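You operate a simulated robot arm through the tools that you are given. There is no shell and no other tool.

Carry out the task below with a simulated robot arm. There is one attempt and no reset: what you move stays moved.

TASK
Put things in order on the top of the beige drawer chest. At the end: the white grease tub stands where the felt pad stood; the blue jar is on the silver small steel tray; the felt pad stands where the blue jar stood; the cream filter from the top of the beige drawer chest stands where the grey black weight stood; the grey black weight stands where the white grease tub stood; whatever was shut is shut again. Leave all else as you found it, and nothing knocked over. Set down upright: blue jar.

The check looks at the end state, three seconds after you hand in, the way a careful person would. Anything else that was tipped, shoved, dropped, spilled or broken makes it a failure.

THE ROBOT
A 6-joint arm with a two-finger parallel gripper, fixed in place. Base frame: the origin is at the foot of the arm, x ahead of it, y to its left, z up; the work surface is at about z = 0. Lengths are in m, angles in degrees, forces in N, time in s.
With the tool pointing down near the work surface it reaches from about 0.16 to 0.42 m from the base axis. Its first joint turns from -66.0 to 66.0 degrees. Payload 1.57 kg.
The TCP is the grasp point between the finger pads, 0.03 m short of the fingertips. In the tool frame z runs along the fingers and y along their closing line. Largest opening 0.08 m; finger width 0.017, thickness 0.012; the body of the gripper, 0.04 by 0.082 m, starts 0.08 m behind the TCP.
Orientation is told as [roll, pitch, yaw] about the base's x, y, z axes, in that order, counted from this pose: with the fingers straight down and closing along the base's y, the tool's x points along the base's -x, its y along +y and its z along -z.

THE INTERFACE
- The arm moves only by the tool send_rows. Its argument "steps" is one flat list of numbers, 7 for each row, row after row: the opening in per cent of the stroke, from 0 (shut) to 100 (fully open), then the shift along the tool's x, y, z in units of 20 mm (1.0 is 20 mm), then the turn, a rotation vector about the tool's x, y, z in units of 6 degrees (1.0 is 6 degrees). In form: [grip, dx, dy, dz, ax, ay, az, grip, dx, dy, dz, ax, ay, az, ...]. A call has 1 to 20 rows; each row shifts and turns the commanded pose from where the row before left it, along the tool's axes as they then stand. A call with a number of a shift or a turn outside -1 to 1 is refused whole. A row lasts 0.2 s, in which the tool goes at most 0.05 m and 8.6 degrees; a call with a longer step from one row to the next is refused whole, and so is a gripper value outside its range. A pose out of reach is approached as far as the arm can. The call stops where the force on the tool passes 40 N (or 10 N more than at its start, if that is more) or the arm is blocked; 0.2 s more then pass. Each finger travels about 0.153 m/s and halts on what it meets, pressing with about 21 N; the grip force reading is that of the motor and also rises with nothing between the fingers. The clock runs only during rows and for 0.2 s after the last one: add rows that do not move to give the fingers time. The reply holds the time, the measured pose of the TCP, the force on the tool along the base axes, the opening and the grip force, in the units named above and with some noise, with the torque about the TCP (base axes, N m) and any sound that the robot's microphone picked up.
- Cameras (640 x 400 px; columns grow to the right, rows downward): "scene" is fixed at [0.0433, -0.339, 0.4324]; the picture's right is [0.78, -0.63, 0.00], its down [-0.42, -0.52, -0.74] and it looks along [0.46, 0.58, -0.67] (base axes); focal length 246 px, centre (320, 200). "wrist" rides on the gripper at [0.072, -0.007, -0.122] in the tool frame; the picture's right is [0.09, 1.00, 0.00], its down [-0.84, 0.08, -0.54] and it looks along [-0.54, 0.05, 0.84] (tool axes); focal length 238 px, centre (320, 200). There is no depth. A picture from a camera that has moved, and an enlarged one, comes with that camera's place and axes in the base frame and with its lens. The place of the scene camera against the robot may be out by one fixed shift of up to 0.025 m in any direction.
- camera(camera): a new picture of that camera. No time passes.
- inspect(camera, box): a new picture of the part [left, top, right, bottom] of that camera's present view, enlarged. No time passes.
- sign_off(): hands the job in; it is judged then, once.

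Nothing tells you positions but the pictures and the camera data. Unless the task says otherwise, let go and move clear before handing in.

The tools are called after "Call:" as a command line: name --argument value ..., lists and objects as JSON in quotes. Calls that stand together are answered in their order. send_rows: Moves the arm, as the interface text tells. Its arguments: {"type":"object","properties":{"steps":{"type":"array"}},"required":["steps"]} The other tools are called the same way: camera (camera) takes a picture; inspect (camera, box) takes an enlarged picture of a part of a camera's view; sign_off () hands the job in.

At the start:

```text
time_s: 0.0
ee_pos: [0.2771, -0.0414, 0.2301]
tool_rot: [0.0, 0.0, -0.1]
wrist_force: [-0.1, -0.2, -0.4]
ft_torque: [0.01, -0.02, 0.01]
width: 0.0801
gripper_force: 0.0
```

scene: 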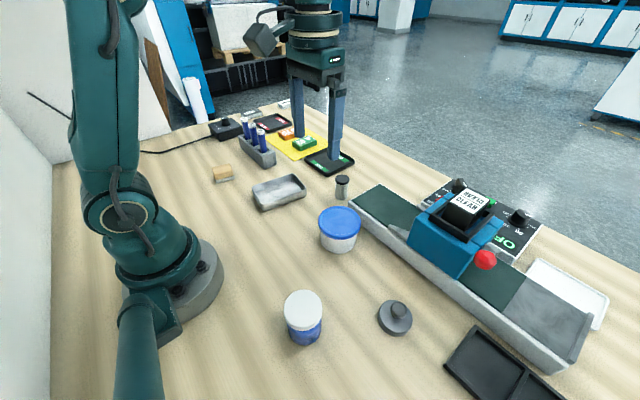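
wrist: 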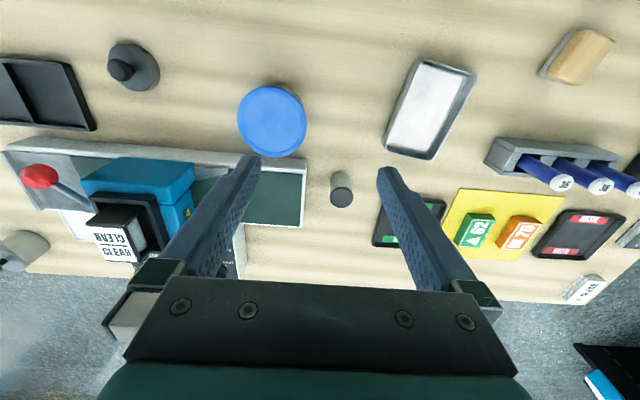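

I see a bench top with a blue-lidded tub, a white-lidded jar, a grey knob weight, a steel tray, a small cream block, and other devices. I'll look closer before moving anything.

Call:
inspect --camera "scene" --box '[200, 80, 400, 205]'

Call:
inspect --camera "scene" --box '[260, 180, 460, 360]'

Call:
inspect --camera "scene" --box '[400, 160, 640, 400]'

Call:
inspect --camera "wrist" --box '[320, 0, 640, 200]'

Call:
inspect --camera "wrist" --box '[0, 0, 320, 200]'

```text
3.20 times, centred on (300, 142) of scene
camera zoom: at [0.0433, -0.339, 0.4324], right [0.78, -0.63, 0.0], down [-0.42, -0.52, -0.74], along [0.46, 0.58, -0.67], focal length 788 px, centre (384, 384)
```

zoom: 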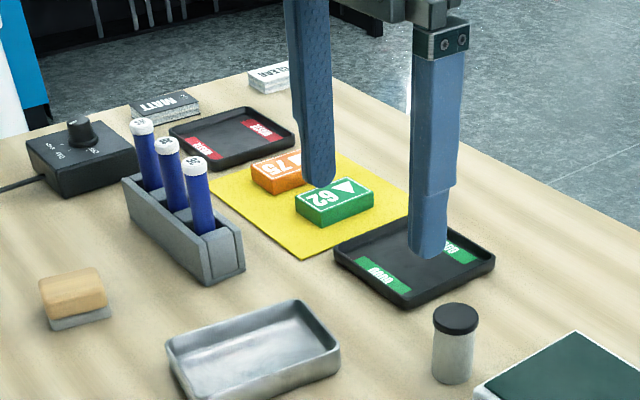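

```text
2.22 times, centred on (360, 270) of scene
camera zoom: at [0.0433, -0.339, 0.4324], right [0.78, -0.63, 0.0], down [-0.42, -0.52, -0.74], along [0.46, 0.58, -0.67], focal length 547 px, centre (231, 44)
```

zoom: 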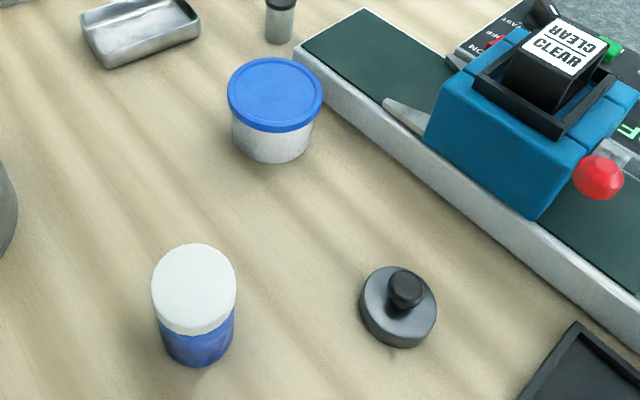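

```text
1.67 times, centred on (520, 280) of scene
camera zoom: at [0.0433, -0.339, 0.4324], right [0.78, -0.63, 0.0], down [-0.42, -0.52, -0.74], along [0.46, 0.58, -0.67], focal length 410 px, centre (-13, 67)
```

zoom: 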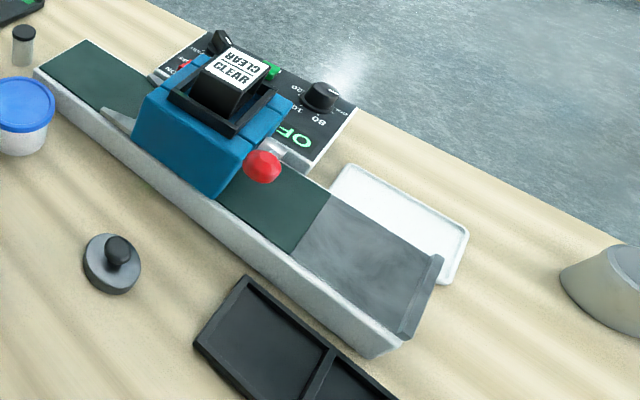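

```text
2.00 times, centred on (480, 100) of wrist
camera zoom: at [0.2048, -0.0488, 0.3514], right [-0.09, 1.0, 0.0], down [0.84, 0.08, 0.54], along [0.54, 0.05, -0.84], focal length 477 px, centre (0, 400)
```

zoom: 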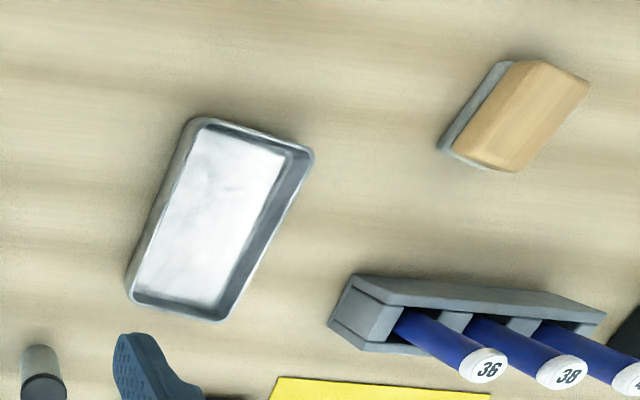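

```text
2.00 times, centred on (160, 100) of wrist
camera zoom: at [0.2048, -0.0488, 0.3514], right [-0.09, 1.0, 0.0], down [0.84, 0.08, 0.54], along [0.54, 0.05, -0.84], focal length 477 px, centre (640, 400)
```

zoom: 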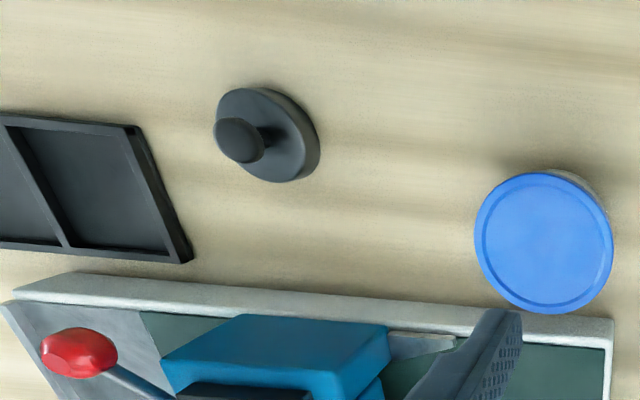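

The named things are mostly visible, but I haven't found the cream filter or the drawer chest yet. I'll look at the edges of the views before moving.

Call:
inspect --camera "scene" --box '[600, 0, 640, 400]'

Call:
inspect --camera "scene" --box '[0, 370, 640, 400]'

Call:
inspect --camera "wrist" --box '[0, 0, 30, 400]'

Call:
inspect --camera "wrist" --box '[610, 0, 640, 400]'

Call:
inspect --camera "wrist" --box '[0, 0, 640, 30]'

```text
1.00 times, centred on (620, 200) of scene (not enlarged: the box is as wide or as high as the picture)
camera zoom: at [0.0433, -0.339, 0.4324], right [0.78, -0.63, 0.0], down [-0.42, -0.52, -0.74], along [0.46, 0.58, -0.67], focal length 246 px, centre (20, 200)
```

zoom: 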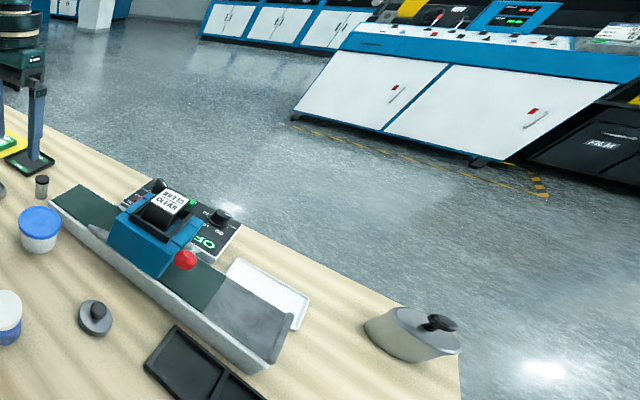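

```text
1.00 times, centred on (320, 385) of scene (not enlarged: the box is as wide or as high as the picture)
camera zoom: at [0.0433, -0.339, 0.4324], right [0.78, -0.63, 0.0], down [-0.42, -0.52, -0.74], along [0.46, 0.58, -0.67], focal length 246 px, centre (320, 15)
```

zoom: 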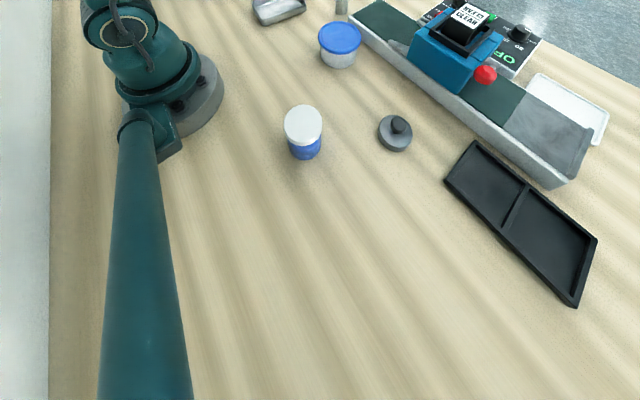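

```text
1.00 times, centred on (15, 200) of wrist (not enlarged: the box is as wide or as high as the picture)
camera zoom: at [0.2048, -0.0488, 0.3514], right [-0.09, 1.0, 0.0], down [0.84, 0.08, 0.54], along [0.54, 0.05, -0.84], focal length 238 px, centre (625, 200)
```

zoom: 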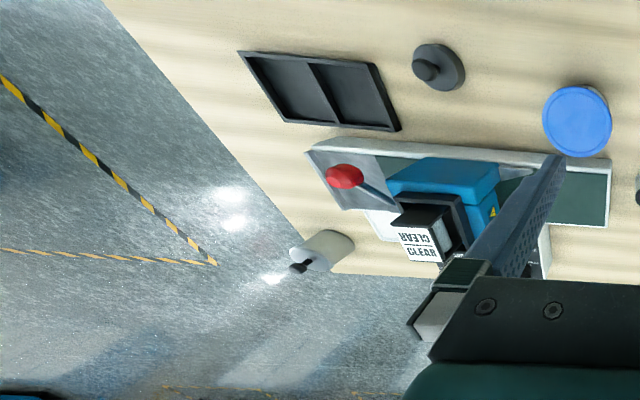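

```text
1.00 times, centred on (625, 200) of wrist (not enlarged: the box is as wide or as high as the picture)
camera zoom: at [0.2048, -0.0488, 0.3514], right [-0.09, 1.0, 0.0], down [0.84, 0.08, 0.54], along [0.54, 0.05, -0.84], focal length 238 px, centre (15, 200)
```

zoom: 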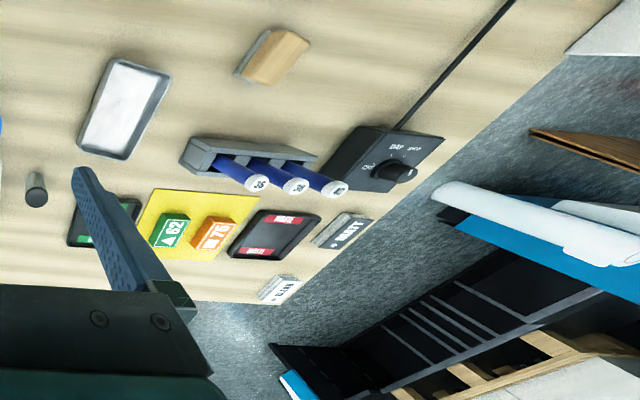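

```text
1.00 times, centred on (320, 15) of wrist (not enlarged: the box is as wide or as high as the picture)
camera zoom: at [0.2048, -0.0488, 0.3514], right [-0.09, 1.0, 0.0], down [0.84, 0.08, 0.54], along [0.54, 0.05, -0.84], focal length 238 px, centre (320, 385)
```

zoom: 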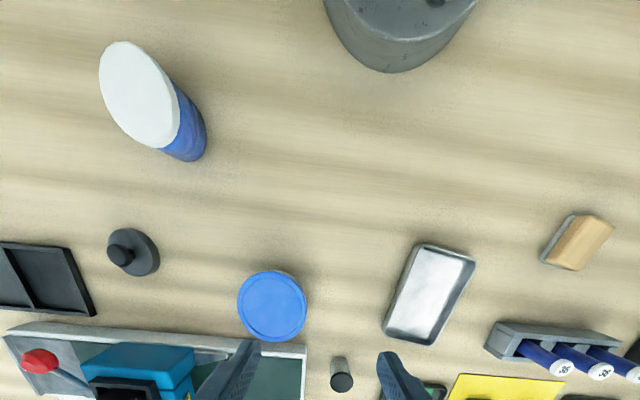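

I can see the layout now, but the cream filter isn't clear yet. I'll zoom in on the candidates: the small capped cylinder, the tan block and the corner canister.

Call:
inspect --camera "scene" --box '[320, 165, 365, 210]'

Call:
inspect --camera "scene" --box '[200, 155, 245, 190]'

Call:
inspect --camera "scene" --box '[0, 0, 30, 400]'

Call:
inspect --camera "scene" --box '[400, 170, 550, 270]'

Call:
inspect --camera "scene" --box '[230, 90, 330, 150]'

Call:
inspect --camera "scene" --box '[370, 290, 420, 340]'

Call:
inspect --camera "wrist" --box '[0, 210, 60, 290]'

```text
8.89 times, centred on (342, 188) of scene
camera zoom: at [0.0433, -0.339, 0.4324], right [0.78, -0.63, 0.0], down [-0.42, -0.52, -0.74], along [0.46, 0.58, -0.67], focal length 2189 px, centre (120, 311)
```

zoom: 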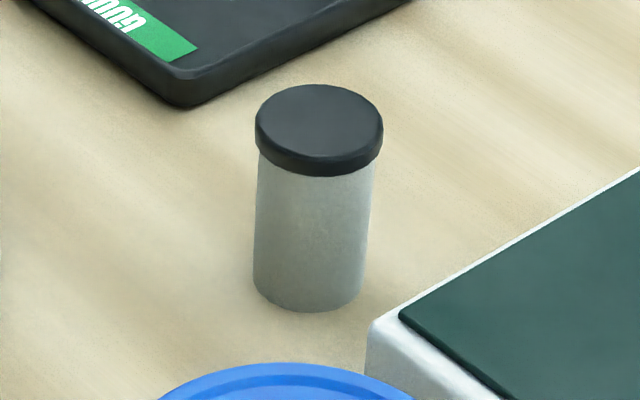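

```text
11.43 times, centred on (222, 172) of scene
camera zoom: at [0.0433, -0.339, 0.4324], right [0.78, -0.63, 0.0], down [-0.42, -0.52, -0.74], along [0.46, 0.58, -0.67], focal length 2814 px, centre (1434, 514)
```

zoom: 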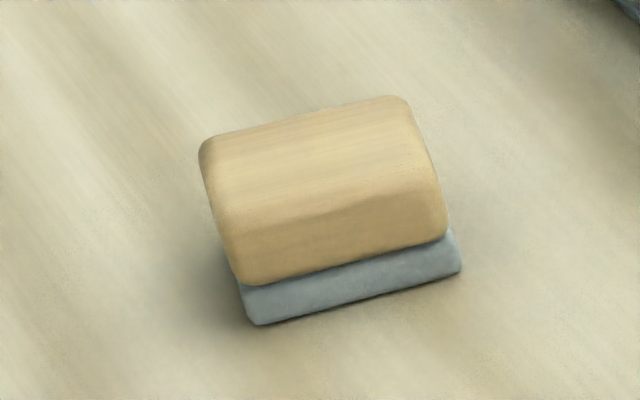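

```text
1.00 times, centred on (15, 200) of scene (not enlarged: the box is as wide or as high as the picture)
camera zoom: at [0.0433, -0.339, 0.4324], right [0.78, -0.63, 0.0], down [-0.42, -0.52, -0.74], along [0.46, 0.58, -0.67], focal length 246 px, centre (625, 200)
```

zoom: 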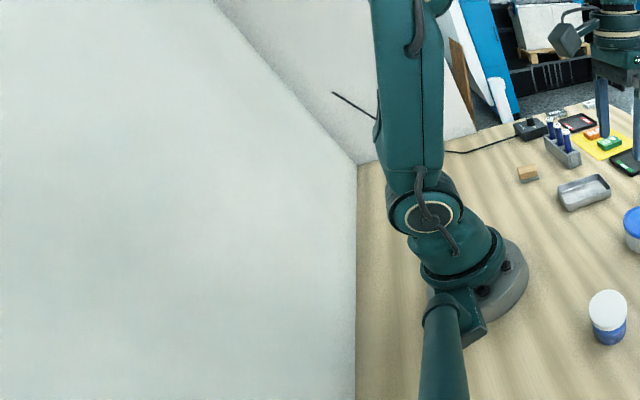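

```text
4.00 times, centred on (475, 220) of scene
camera zoom: at [0.0433, -0.339, 0.4324], right [0.78, -0.63, 0.0], down [-0.42, -0.52, -0.74], along [0.46, 0.58, -0.67], focal length 985 px, centre (-300, 120)
```

zoom: 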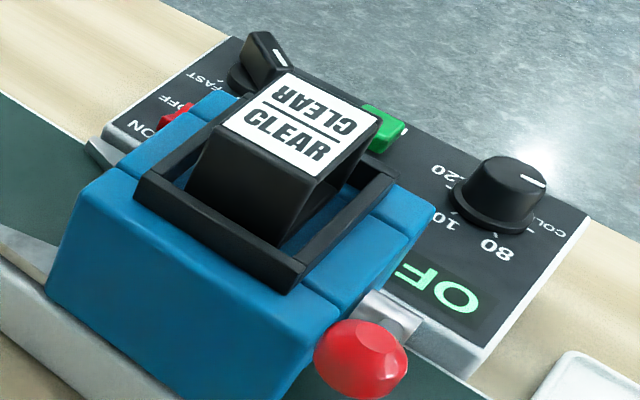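

```text
6.40 times, centred on (280, 120) of scene
camera zoom: at [0.0433, -0.339, 0.4324], right [0.78, -0.63, 0.0], down [-0.42, -0.52, -0.74], along [0.46, 0.58, -0.67], focal length 1576 px, centre (576, 712)
```

zoom: 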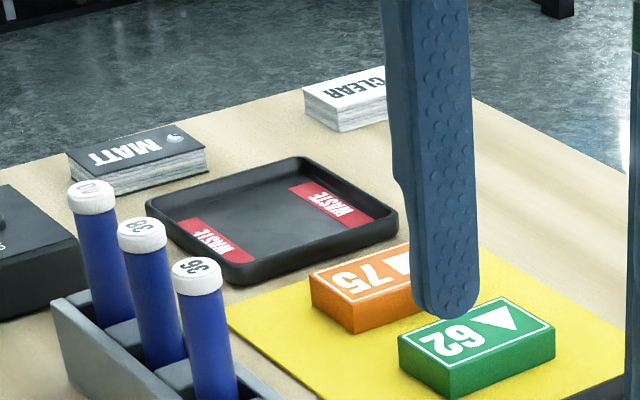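

```text
8.00 times, centred on (395, 315) of scene
camera zoom: at [0.0433, -0.339, 0.4324], right [0.78, -0.63, 0.0], down [-0.42, -0.52, -0.74], along [0.46, 0.58, -0.67], focal length 1970 px, centre (-280, -720)
```

zoom: 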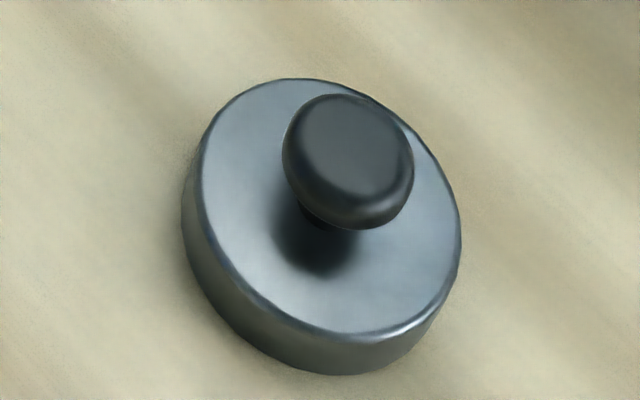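

```text
5.00 times, centred on (30, 250) of wrist
camera zoom: at [0.2048, -0.0488, 0.3514], right [-0.09, 1.0, 0.0], down [0.84, 0.08, 0.54], along [0.54, 0.05, -0.84], focal length 1192 px, centre (1770, -50)
```

zoom: 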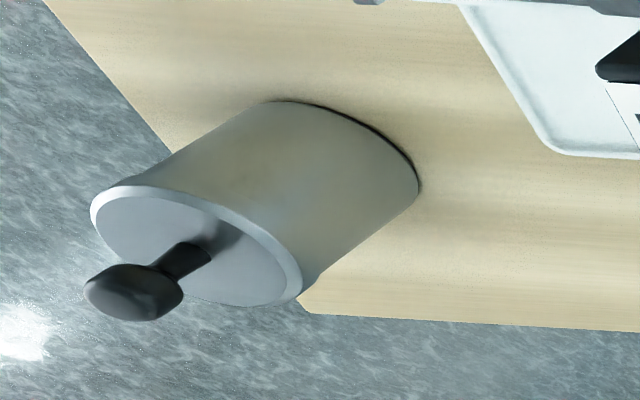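

Everything named is placed except the cream filter: a tan-on-grey felt pad near (0.18, 0.26), tub near (0.28, -0.10), jar near (0.135, -0.20), disc weight near (0.25, -0.28), tray near (0.26, 0.11). I'll raise the arm and look around to find the filter and the chest.

Call:
send_rows --steps '[100, 0, 0, -1, 0, 0, -1, 100, 0, 0, -1, 0, 0, -1, 100, 0, 0, -0.5, 0, 0, -1, 100, 0, 0, 0, 0, 0, -1, 100, 0, 0, 0, 0, 0, -1, 100, 0, 0, 0, 0, 0, -1, 100, 0, 0, 0, 0, 0, -1, 100, 0, 0, 0, 0, 0, -1, 100, 0, 0, 0, 0, 0, -1, 100, 0, 0, 0, 0, 0, -1]'

Call:
camera --camera "wrist"

Call:
camera --camera "scene"

```text
time_s: 2.2
ee_pos: [0.276, -0.0431, 0.2797]
tool_rot: [0.0, -0.1, 60.1]
wrist_force: [0.0, -0.3, -0.1]
ft_torque: [0.02, 0.03, 0.01]
width: 0.08
gripper_force: 0.0
```

```text
taken
camera wrist: at [0.2469, -0.108, 0.4012], right [-0.91, 0.42, 0.0], down [0.35, 0.76, 0.54], along [0.23, 0.49, -0.84], focal length 238 px, centre (320, 200)
```

wrist: 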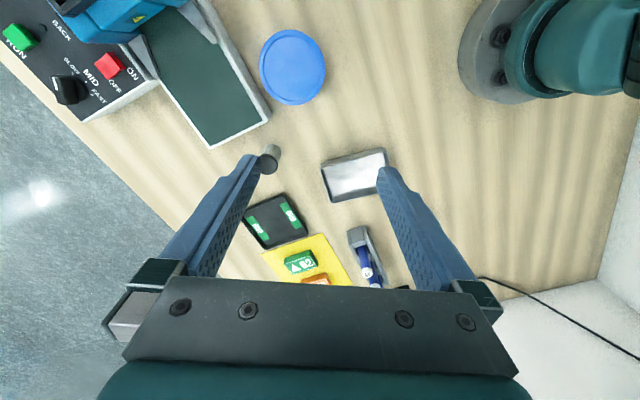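

```text
taken
```

scene: 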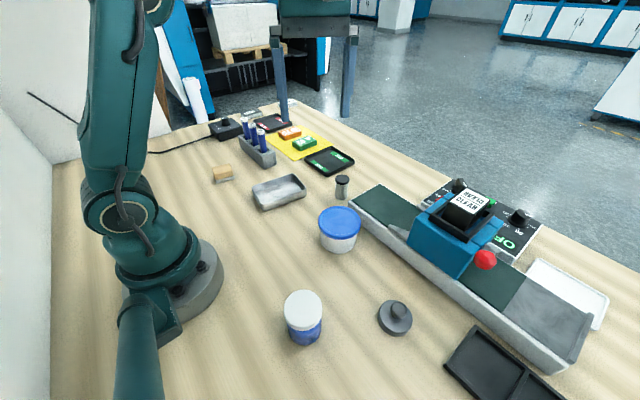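

Nothing new on the left. Next I'll swing the view to the right, across the conveyor and behind the blue housing.

Call:
send_rows --steps '[100, 0, 0, 0, 0, 0, 1, 100, 0, 0, 0, 0, 0, 1, 100, 0, 0, 0, 0, 0, 1, 100, 0, 0, 0, 0, 0, 1, 100, 0, 0, 0, 0, 0, 1, 100, 0, 0, 0, 0, 0, 1, 100, 0, 0, 0, 0, 0, 1, 100, 0, 0, 0, 0, 0, 1, 100, 0, 0, 0, 0, 0, 1, 100, 0, 0, 0, 0, 0, 1, 100, 0, 0, 0, 0, 0, 1, 100, 0, 0, 0, 0, 0, 1, 100, 0, 0, 0, 0, 0, 1, 100, 0, 0, 0, 0, 0, 1, 100, 0, 0, 0, 0, 0, 1, 100, 0, 0, 0, 0, 0, 1, 100, 0, 0, 0, 0, 0, 1, 100, 0, 0, 0, 0, 0, 1]'

Call:
camera --camera "wrist"

Call:
inspect --camera "wrist" --box '[0, 0, 640, 20]'

Call:
inspect --camera "wrist" --box '[0, 0, 20, 400]'

Call:
inspect --camera "wrist" --box '[620, 0, 640, 400]'

```text
time_s: 6.0
ee_pos: [0.2768, -0.0418, 0.2786]
tool_rot: [0.0, 0.0, -48.2]
wrist_force: [-0.4, -0.3, -1.7]
ft_torque: [-0.03, -0.01, -0.03]
width: 0.08
gripper_force: 0.2
```

```text
taken
camera wrist: at [0.2236, 0.0075, 0.4016], right [0.68, 0.73, 0.0], down [0.62, -0.57, 0.54], along [0.4, -0.37, -0.84], focal length 238 px, centre (320, 200)
```

wrist: 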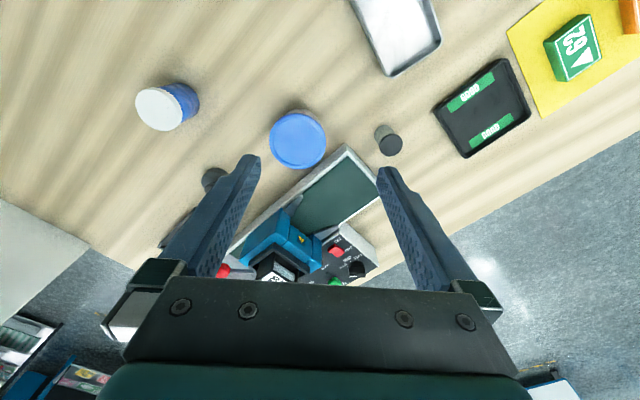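

```text
1.00 times, centred on (320, 10) of wrist (not enlarged: the box is as wide or as high as the picture)
camera zoom: at [0.2236, 0.0075, 0.4016], right [0.68, 0.73, 0.0], down [0.62, -0.57, 0.54], along [0.4, -0.37, -0.84], focal length 238 px, centre (320, 390)
```

zoom: 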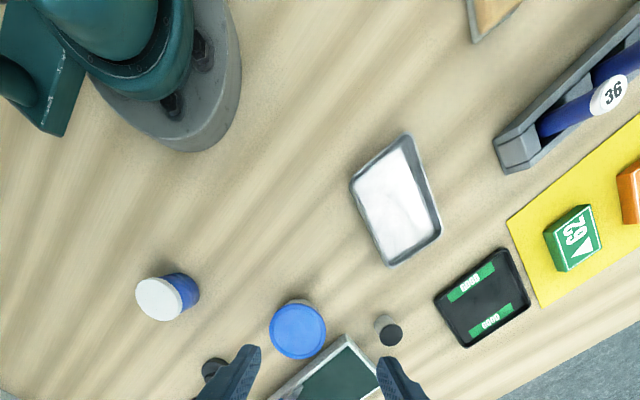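

```text
1.00 times, centred on (10, 200) of wrist (not enlarged: the box is as wide or as high as the picture)
camera zoom: at [0.2236, 0.0075, 0.4016], right [0.68, 0.73, 0.0], down [0.62, -0.57, 0.54], along [0.4, -0.37, -0.84], focal length 238 px, centre (630, 200)
```

zoom: 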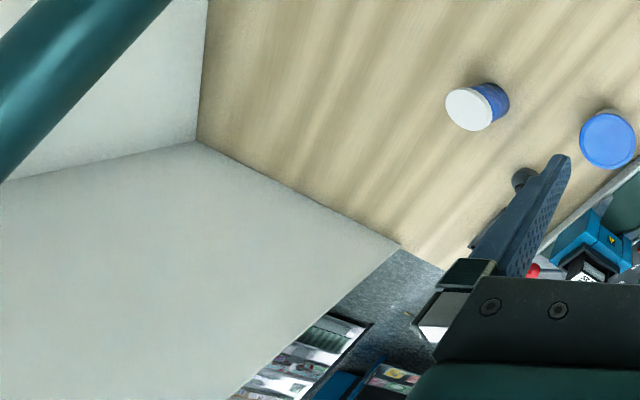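

```text
1.00 times, centred on (630, 200) of wrist (not enlarged: the box is as wide or as high as the picture)
camera zoom: at [0.2236, 0.0075, 0.4016], right [0.68, 0.73, 0.0], down [0.62, -0.57, 0.54], along [0.4, -0.37, -0.84], focal length 238 px, centre (10, 200)
```

zoom: 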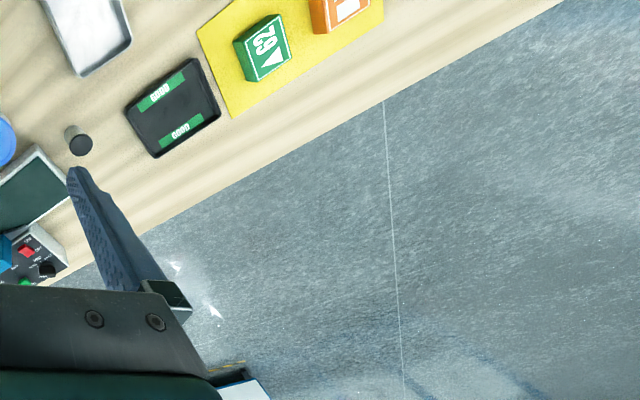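

The bench holds nothing new, so the filter must be one of the things already seen. I'll zoom in on the small capped cylinder, the housing and the other items from here.

Call:
inspect --camera "wrist" --box '[365, 115, 415, 165]'

Call:
inspect --camera "wrist" --box '[215, 200, 385, 290]'

Call:
inspect --camera "wrist" --box '[125, 75, 215, 140]'

Call:
inspect --camera "wrist" --box '[260, 100, 335, 175]'

Call:
inspect --camera "scene" --box '[280, 195, 370, 260]'

Call:
inspect --camera "scene" --box '[270, 280, 335, 350]'

Call:
inspect --camera "scene" --box '[610, 300, 640, 400]'

```text
8.00 times, centred on (390, 140) of wrist
camera zoom: at [0.2236, 0.0075, 0.4016], right [0.68, 0.73, 0.0], down [0.62, -0.57, 0.54], along [0.4, -0.37, -0.84], focal length 1907 px, centre (-240, 680)
```

zoom: 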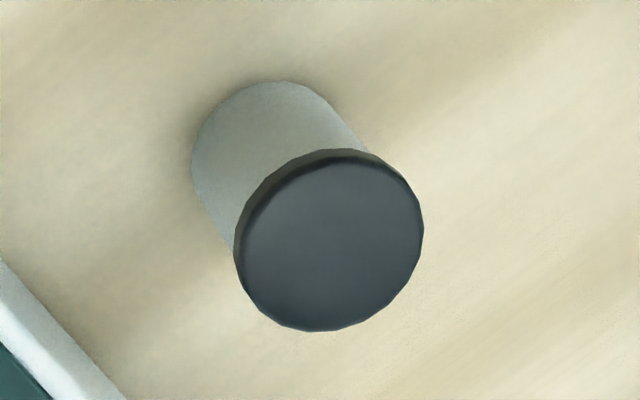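

```text
3.76 times, centred on (300, 245) of wrist
camera zoom: at [0.2236, 0.0075, 0.4016], right [0.68, 0.73, 0.0], down [0.62, -0.57, 0.54], along [0.4, -0.37, -0.84], focal length 897 px, centre (395, 31)
```

zoom: 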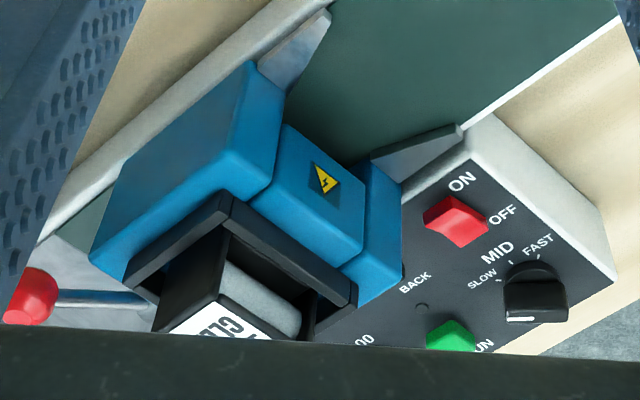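

```text
6.15 times, centred on (170, 108) of wrist
camera zoom: at [0.2236, 0.0075, 0.4016], right [0.68, 0.73, 0.0], down [0.62, -0.57, 0.54], along [0.4, -0.37, -0.84], focal length 1467 px, centre (1243, 769)
```

zoom: 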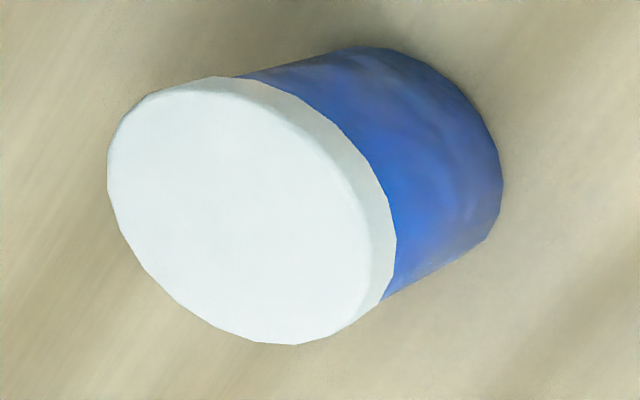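

```text
5.33 times, centred on (298, 138) of wrist
camera zoom: at [0.2236, 0.0075, 0.4016], right [0.68, 0.73, 0.0], down [0.62, -0.57, 0.54], along [0.4, -0.37, -0.84], focal length 1271 px, centre (440, 533)
```

zoom: 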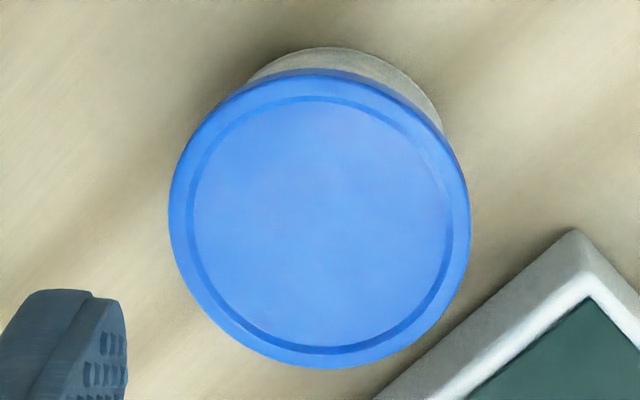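

```text
6.15 times, centred on (325, 228) of scene
camera zoom: at [0.0433, -0.339, 0.4324], right [0.78, -0.63, 0.0], down [-0.42, -0.52, -0.74], along [0.46, 0.58, -0.67], focal length 1515 px, centre (289, 31)
```

zoom: 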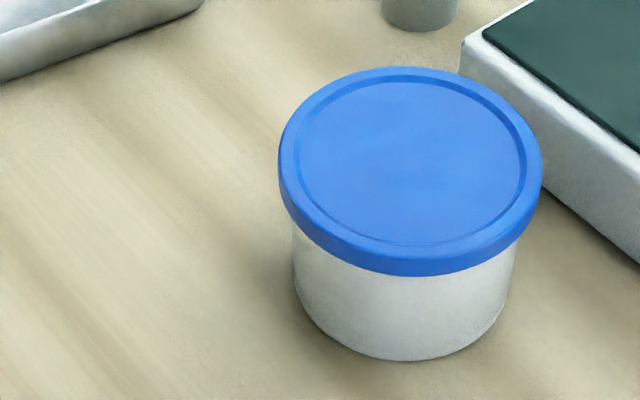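

```text
5.71 times, centred on (302, 315) of scene
camera zoom: at [0.0433, -0.339, 0.4324], right [0.78, -0.63, 0.0], down [-0.42, -0.52, -0.74], along [0.46, 0.58, -0.67], focal length 1407 px, centre (420, -457)
```

zoom: 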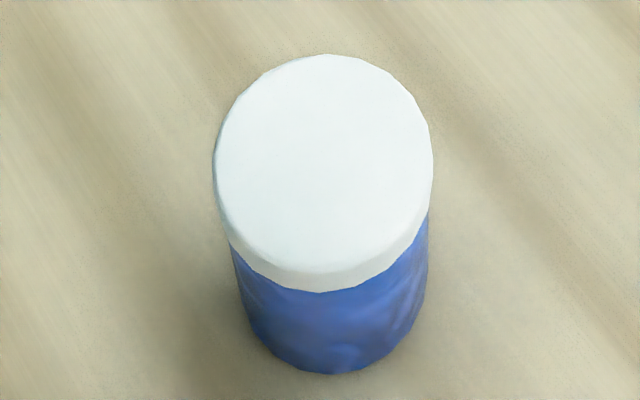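

```text
4.00 times, centred on (625, 350) of scene
camera zoom: at [0.0433, -0.339, 0.4324], right [0.78, -0.63, 0.0], down [-0.42, -0.52, -0.74], along [0.46, 0.58, -0.67], focal length 985 px, centre (-900, -400)
```

zoom: 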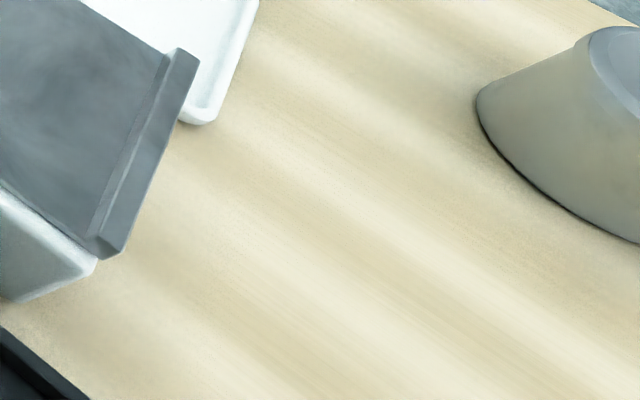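

The cylinder is grey with a black cap, so nothing yet is clearly cream. A cream item could blend into the beige surface, so I'll scan the tabletop at higher zoom.

Call:
inspect --camera "scene" --box '[150, 120, 330, 230]'

Call:
inspect --camera "scene" --box '[150, 220, 330, 330]'

Call:
inspect --camera "scene" --box '[300, 290, 480, 400]'

Call:
inspect --camera "scene" --box '[180, 290, 360, 400]'

Call:
inspect --camera "scene" --box '[180, 90, 280, 150]'

Call:
inspect --camera "scene" --box '[280, 100, 430, 190]'

```text
3.56 times, centred on (240, 175) of scene
camera zoom: at [0.0433, -0.339, 0.4324], right [0.78, -0.63, 0.0], down [-0.42, -0.52, -0.74], along [0.46, 0.58, -0.67], focal length 876 px, centre (604, 289)
```

zoom: 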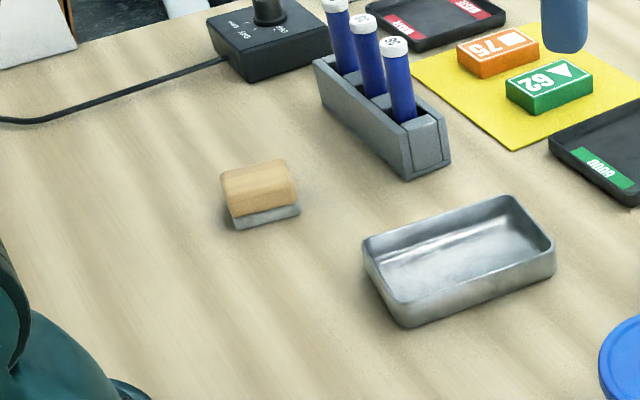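

```text
3.56 times, centred on (240, 275) of scene
camera zoom: at [0.0433, -0.339, 0.4324], right [0.78, -0.63, 0.0], down [-0.42, -0.52, -0.74], along [0.46, 0.58, -0.67], focal length 876 px, centre (604, -67)
```

zoom: 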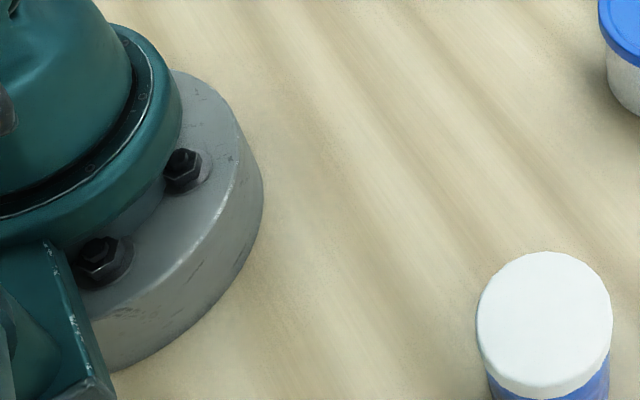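

```text
3.56 times, centred on (390, 345) of scene
camera zoom: at [0.0433, -0.339, 0.4324], right [0.78, -0.63, 0.0], down [-0.42, -0.52, -0.74], along [0.46, 0.58, -0.67], focal length 876 px, centre (71, -316)
```

zoom: 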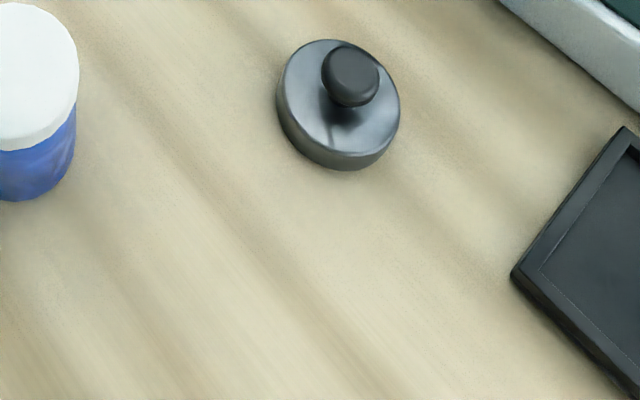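

```text
3.56 times, centred on (270, 345) of scene
camera zoom: at [0.0433, -0.339, 0.4324], right [0.78, -0.63, 0.0], down [-0.42, -0.52, -0.74], along [0.46, 0.58, -0.67], focal length 876 px, centre (498, -316)
```

zoom: 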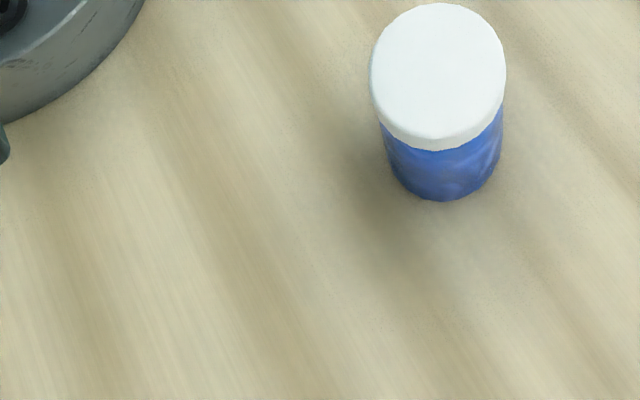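

```text
6.40 times, centred on (230, 120) of scene
camera zoom: at [0.0433, -0.339, 0.4324], right [0.78, -0.63, 0.0], down [-0.42, -0.52, -0.74], along [0.46, 0.58, -0.67], focal length 1576 px, centre (896, 712)
```

zoom: 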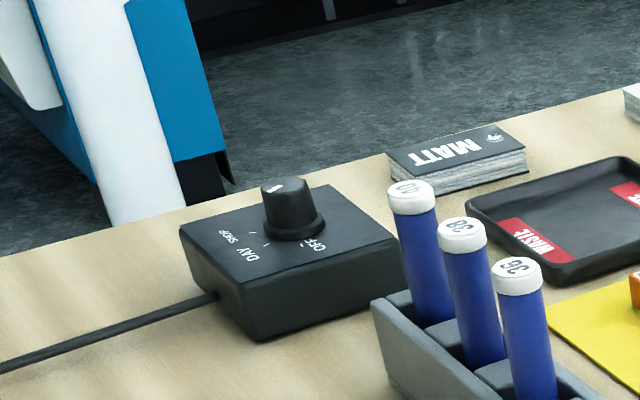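

```text
4.27 times, centred on (355, 145) of scene
camera zoom: at [0.0433, -0.339, 0.4324], right [0.78, -0.63, 0.0], down [-0.42, -0.52, -0.74], along [0.46, 0.58, -0.67], focal length 1051 px, centre (171, 435)
```

zoom: 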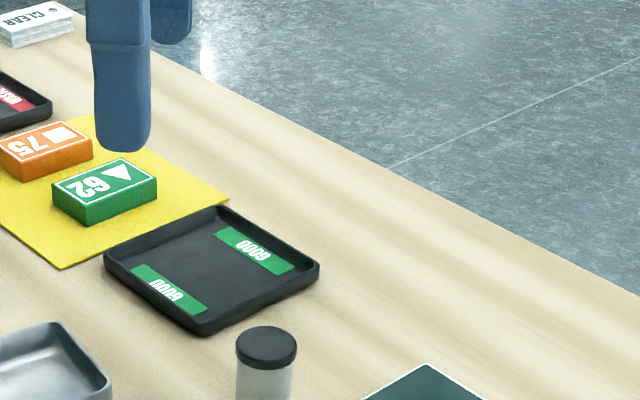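

No camouflaged item turned up. I count six loose things in reach and six names, so the capped cylinder near (0.405, 0.00) is the likely filter. I'll get a close view of it to check its colour.

Call:
send_rows --steps '[100, 0, 0, 0, 0, 0, -1, 100, 0, 0, 0, 0, 0, -1, 100, 0, 0, 0, 0, 0, -1, 100, 0, 0, 0, 0, 0, -1, 100, 0, 0, 0, 0, 0, -1, 100, 0, 0, 0, 0, 0, -1, 100, 0, 0, 0, 0, 0, -1, 100, 0, 0, 0, 0, 0, -1, 100, -0.4, 0.5, 1, 0, 0, 0, 100, -0.4, 0.5, 1, 0, 0, 0, 100, -0.4, 0.5, 1, 0, 0, 0, 100, -0.4, 0.5, 1, 0, 0, 0, 100, -0.4, 0, 1, 0, 0, 0, 100, 0, 0, 1, 0, 0, 0]'

Call:
camera --camera "wrist"

Call:
inspect --camera "wrist" --box '[250, 130, 410, 230]'

```text
time_s: 9.0
ee_pos: [0.3161, -0.0021, 0.1598]
tool_rot: [0.1, 0.0, 0.0]
wrist_force: [-0.6, -0.1, 0.5]
ft_torque: [0.02, 0.01, 0.02]
width: 0.0798
gripper_force: 0.0
```

```text
taken
camera wrist: at [0.2442, -0.0082, 0.2822], right [-0.09, 1.0, 0.0], down [0.84, 0.08, 0.54], along [0.54, 0.05, -0.84], focal length 238 px, centre (320, 200)
```

wrist: 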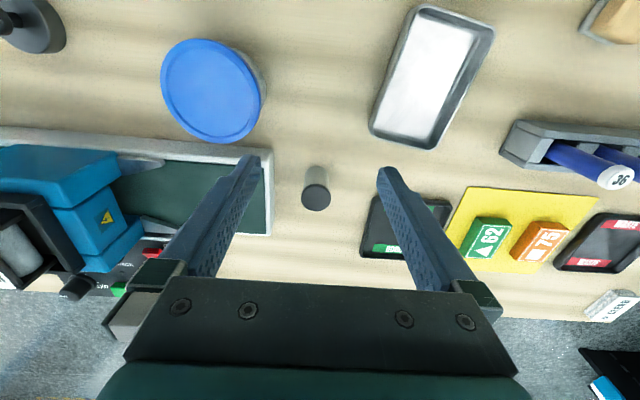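

```text
4.00 times, centred on (330, 180) of wrist
camera zoom: at [0.2442, -0.0082, 0.2822], right [-0.09, 1.0, 0.0], down [0.84, 0.08, 0.54], along [0.54, 0.05, -0.84], focal length 953 px, centre (280, 280)
```

zoom: 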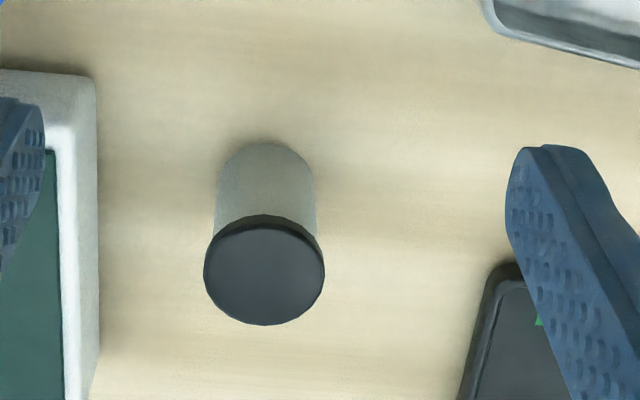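

The cylinder still reads as grey with a black cap. Another pale cylinder shows inside the black frame on the blue housing, so I'll check that and the neighbours.

Call:
inspect --camera "wrist" --box '[0, 140, 180, 300]'

Call:
inspect --camera "wrist" --box '[0, 100, 20, 330]'

Call:
inspect --camera "scene" --box '[400, 170, 520, 280]'

Call:
inspect --camera "wrist" --box '[560, 0, 640, 60]'

Call:
inspect --camera "wrist" --box '[0, 0, 100, 70]'

```text
2.50 times, centred on (90, 220) of wrist
camera zoom: at [0.2442, -0.0082, 0.2822], right [-0.09, 1.0, 0.0], down [0.84, 0.08, 0.54], along [0.54, 0.05, -0.84], focal length 596 px, centre (895, 150)
```

zoom: 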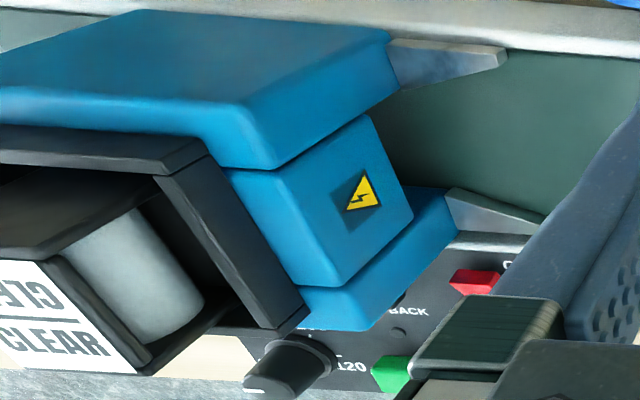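

```text
1.74 times, centred on (10, 215) of wrist
camera zoom: at [0.2442, -0.0082, 0.2822], right [-0.09, 1.0, 0.0], down [0.84, 0.08, 0.54], along [0.54, 0.05, -0.84], focal length 414 px, centre (859, 174)
```

zoom: 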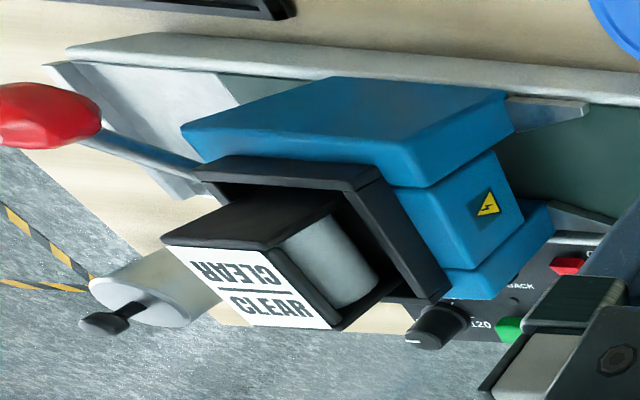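

```text
3.64 times, centred on (460, 225) of scene
camera zoom: at [0.0433, -0.339, 0.4324], right [0.78, -0.63, 0.0], down [-0.42, -0.52, -0.74], along [0.46, 0.58, -0.67], focal length 895 px, centre (-189, 109)
```

zoom: 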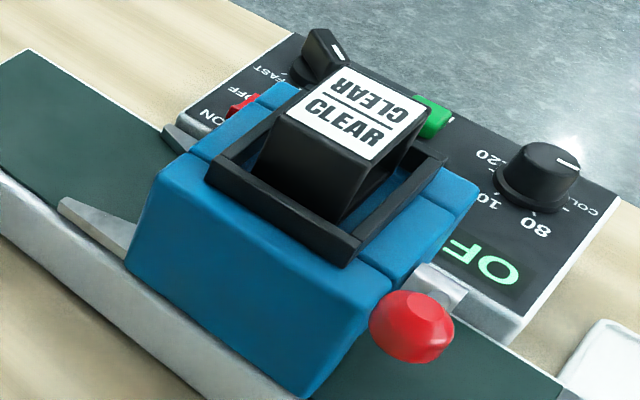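

```text
6.67 times, centred on (600, 30) of wrist
camera zoom: at [0.2442, -0.0082, 0.2822], right [-0.09, 1.0, 0.0], down [0.84, 0.08, 0.54], along [0.54, 0.05, -0.84], focal length 1589 px, centre (-1547, 1333)
```

zoom: 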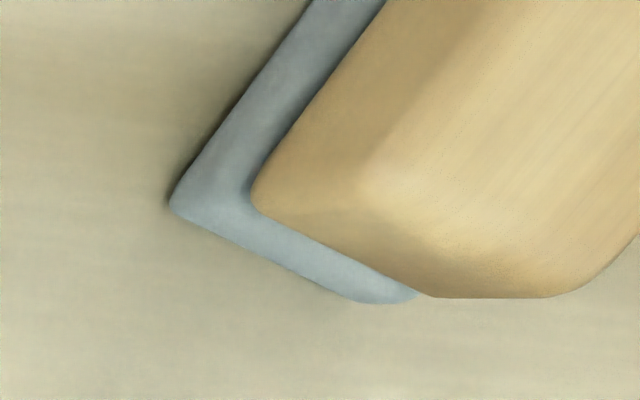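

```text
5.71 times, centred on (50, 35) of wrist
camera zoom: at [0.2442, -0.0082, 0.2822], right [-0.09, 1.0, 0.0], down [0.84, 0.08, 0.54], along [0.54, 0.05, -0.84], focal length 1362 px, centre (1863, 1143)
```

zoom: 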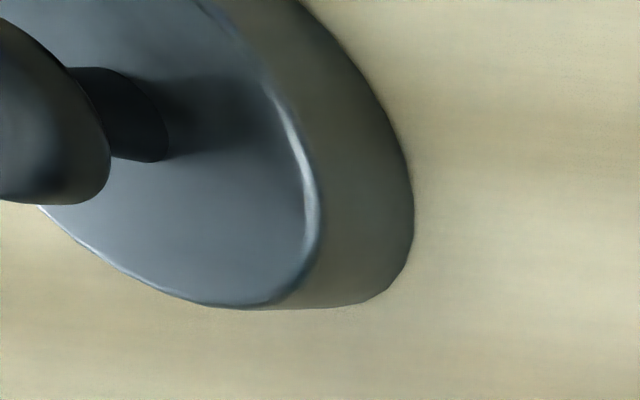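

I take the tan block on blue-grey felt as the felt pad, the knobbed disc as the weight, and the pale black-capped cylinder as the filter, by elimination. Next I'll measure each object, starting above the tub because its lid looks close to the 80 mm opening.

Call:
send_rows --steps '[100, 0.66, -0.98, -1, 0, 0, 0, 100, 0.66, -0.98, -1, 0, 0, 0, 100, 0.66, -0.98, -1, 0, 0, 0, 100, 0.66, -0.98, 0, 0, 0, 0, 100, 0.66, -0.98, 0, 0, 0, 0, 100, 0, 0, 0, 0, 0, 0]'

Call:
camera --camera "wrist"

Call:
inspect --camera "wrist" --box '[260, 90, 380, 165]'

Call:
inspect --camera "wrist" --box '[0, 0, 640, 20]'

```text
time_s: 10.4
ee_pos: [0.2506, -0.1016, 0.219]
tool_rot: [0.1, 0.0, 0.0]
wrist_force: [-0.2, 0.3, -0.1]
ft_torque: [0.03, 0.0, -0.04]
width: 0.0801
gripper_force: 0.0
```

```text
taken
camera wrist: at [0.1797, -0.1073, 0.3406], right [-0.09, 1.0, 0.0], down [0.84, 0.08, 0.54], along [0.54, 0.05, -0.84], focal length 238 px, centre (320, 200)
```

wrist: 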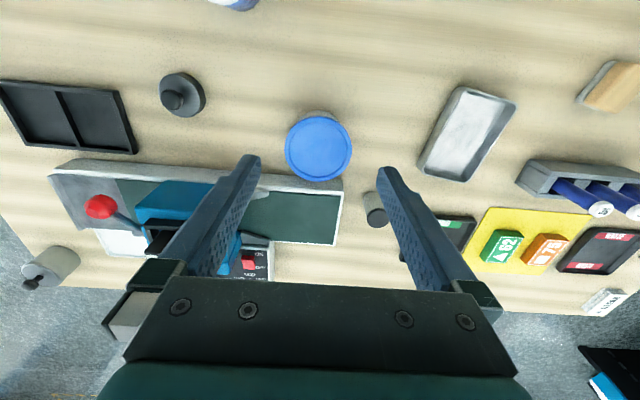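

```text
5.33 times, centred on (320, 128) of wrist
camera zoom: at [0.1797, -0.1073, 0.3406], right [-0.09, 1.0, 0.0], down [0.84, 0.08, 0.54], along [0.54, 0.05, -0.84], focal length 1271 px, centre (320, 587)
```

zoom: 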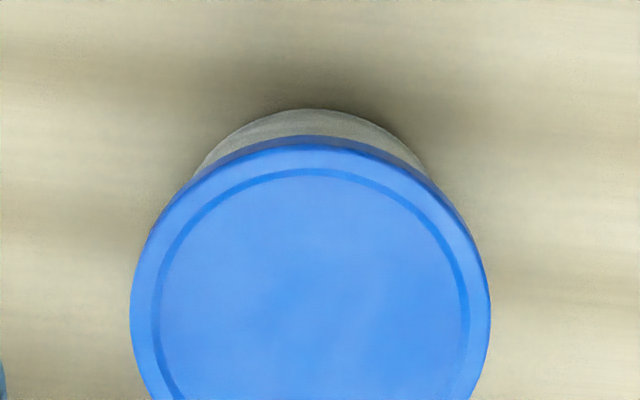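

```text
1.00 times, centred on (320, 10) of wrist (not enlarged: the box is as wide or as high as the picture)
camera zoom: at [0.1797, -0.1073, 0.3406], right [-0.09, 1.0, 0.0], down [0.84, 0.08, 0.54], along [0.54, 0.05, -0.84], focal length 238 px, centre (320, 390)
```

zoom: 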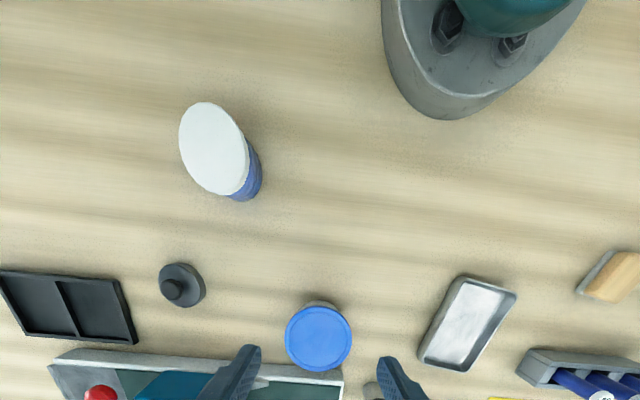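

The tub lid measures roughly 83 mm across, slightly more than the gripper opens, and the body below is about 71 mm, so the tub will need care. Now I'll look at the jar, which goes first.

Call:
send_rows --steps '[100, 0.99, -0.46, 0.136, 0, 0, 0, 100, 0.99, -0.46, 0.136, 0, 0, 0, 100, 0.99, -0.46, 0.136, 0, 0, 0, 100, 0.99, -0.46, 0.136, 0, 0, 0, 100, 0.99, -0.46, 0.136, 0, 0, 0, 100, 0.99, -0.46, 0.136, 0, 0, 0, 100, 0.99, -0.46, 0.136, 0, 0, 0, 100, 0, 0, 0, 0, 0, 1, 100, 0, 0, 0, 0, 0, 1, 100, 0, 0, 0, 0, 0, 1, 100, 0, 0, 0, 0, 0, 1, 100, 0, 0, 0, 0, 0, 1, 100, 0, 0, 0, 0, 0, 1, 100, 0, 0, 0, 0, 0, 1, 100, 0, 0, 0, 0, 0, 1, 100, 0, 0, 0, 0, 0, 1, 100, 0, 0, 0, 0, 0, 0.33, 100, 0, 0, 0, 0, 0, 0]'

Call:
camera --camera "wrist"

Call:
inspect --camera "wrist" --box '[240, 60, 400, 160]'

```text
time_s: 14.2
ee_pos: [0.1116, -0.166, 0.2006]
tool_rot: [0.0, 0.0, -56.0]
wrist_force: [0.6, 0.3, 1.3]
ft_torque: [0.02, -0.03, 0.02]
width: 0.0799
gripper_force: 0.1
```

```text
taken
camera wrist: at [0.0658, -0.109, 0.3225], right [0.77, 0.63, 0.0], down [0.53, -0.65, 0.54], along [0.34, -0.42, -0.84], focal length 238 px, centre (320, 200)
```

wrist: 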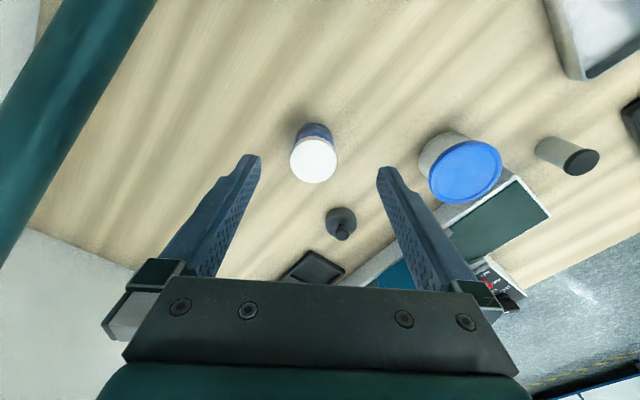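

```text
4.00 times, centred on (320, 110) of wrist
camera zoom: at [0.0658, -0.109, 0.3225], right [0.77, 0.63, 0.0], down [0.53, -0.65, 0.54], along [0.34, -0.42, -0.84], focal length 953 px, centre (320, 560)
```

zoom: 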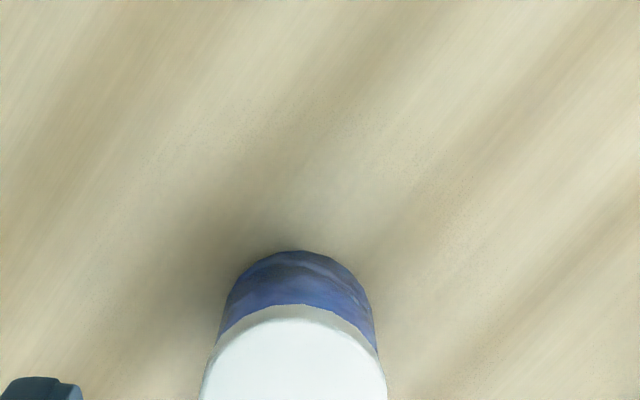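

The jar sits near (0.129, -0.201), about 65 mm tall with a 55 mm lid. I'll go above it and check alignment before descending.

Call:
send_rows --steps '[100, -0.955, -0.135, 0, 0, 0, 0, 100, -0.955, -0.135, 0, 0, 0, 0, 100, 0, 0, 1, 0, 0, 0, 100, 0, 0, 1, 0, 0, 0, 100, 0, 0, 1, 0, 0, 0, 100, 0, 0, 1, 0, 0, 0, 100, 0, 0, 0, 0, 0, 0]'

Call:
camera --camera "wrist"

Call:
camera --camera "scene"

```text
time_s: 15.8
ee_pos: [0.1295, -0.1997, 0.1202]
tool_rot: [0.0, -0.1, -56.0]
wrist_force: [-0.6, -0.1, -0.6]
ft_torque: [-0.02, 0.0, 0.01]
width: 0.08
gripper_force: 0.2
```

```text
taken
camera wrist: at [0.0833, -0.1435, 0.2417], right [0.77, 0.63, 0.0], down [0.53, -0.65, 0.54], along [0.34, -0.42, -0.84], focal length 238 px, centre (320, 200)
```

wrist: 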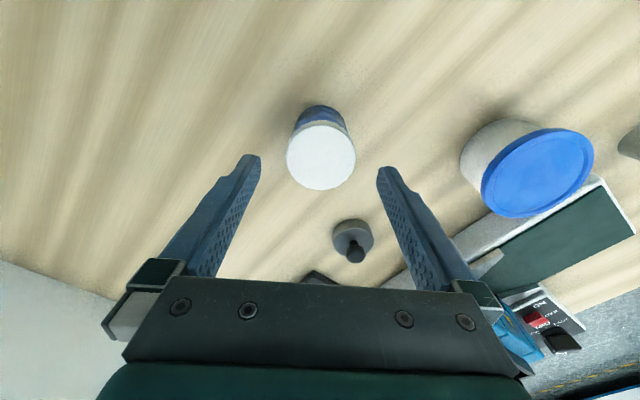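

```text
taken
```

scene: 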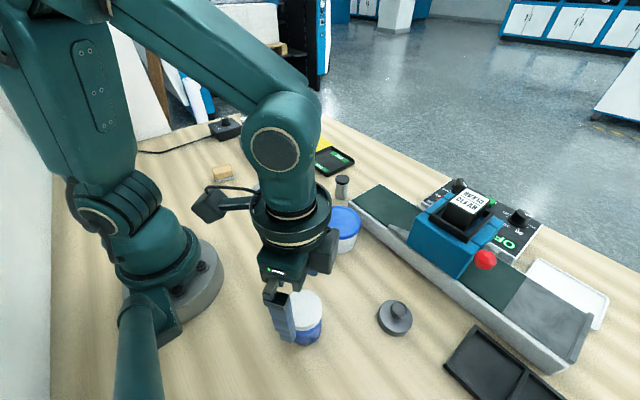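

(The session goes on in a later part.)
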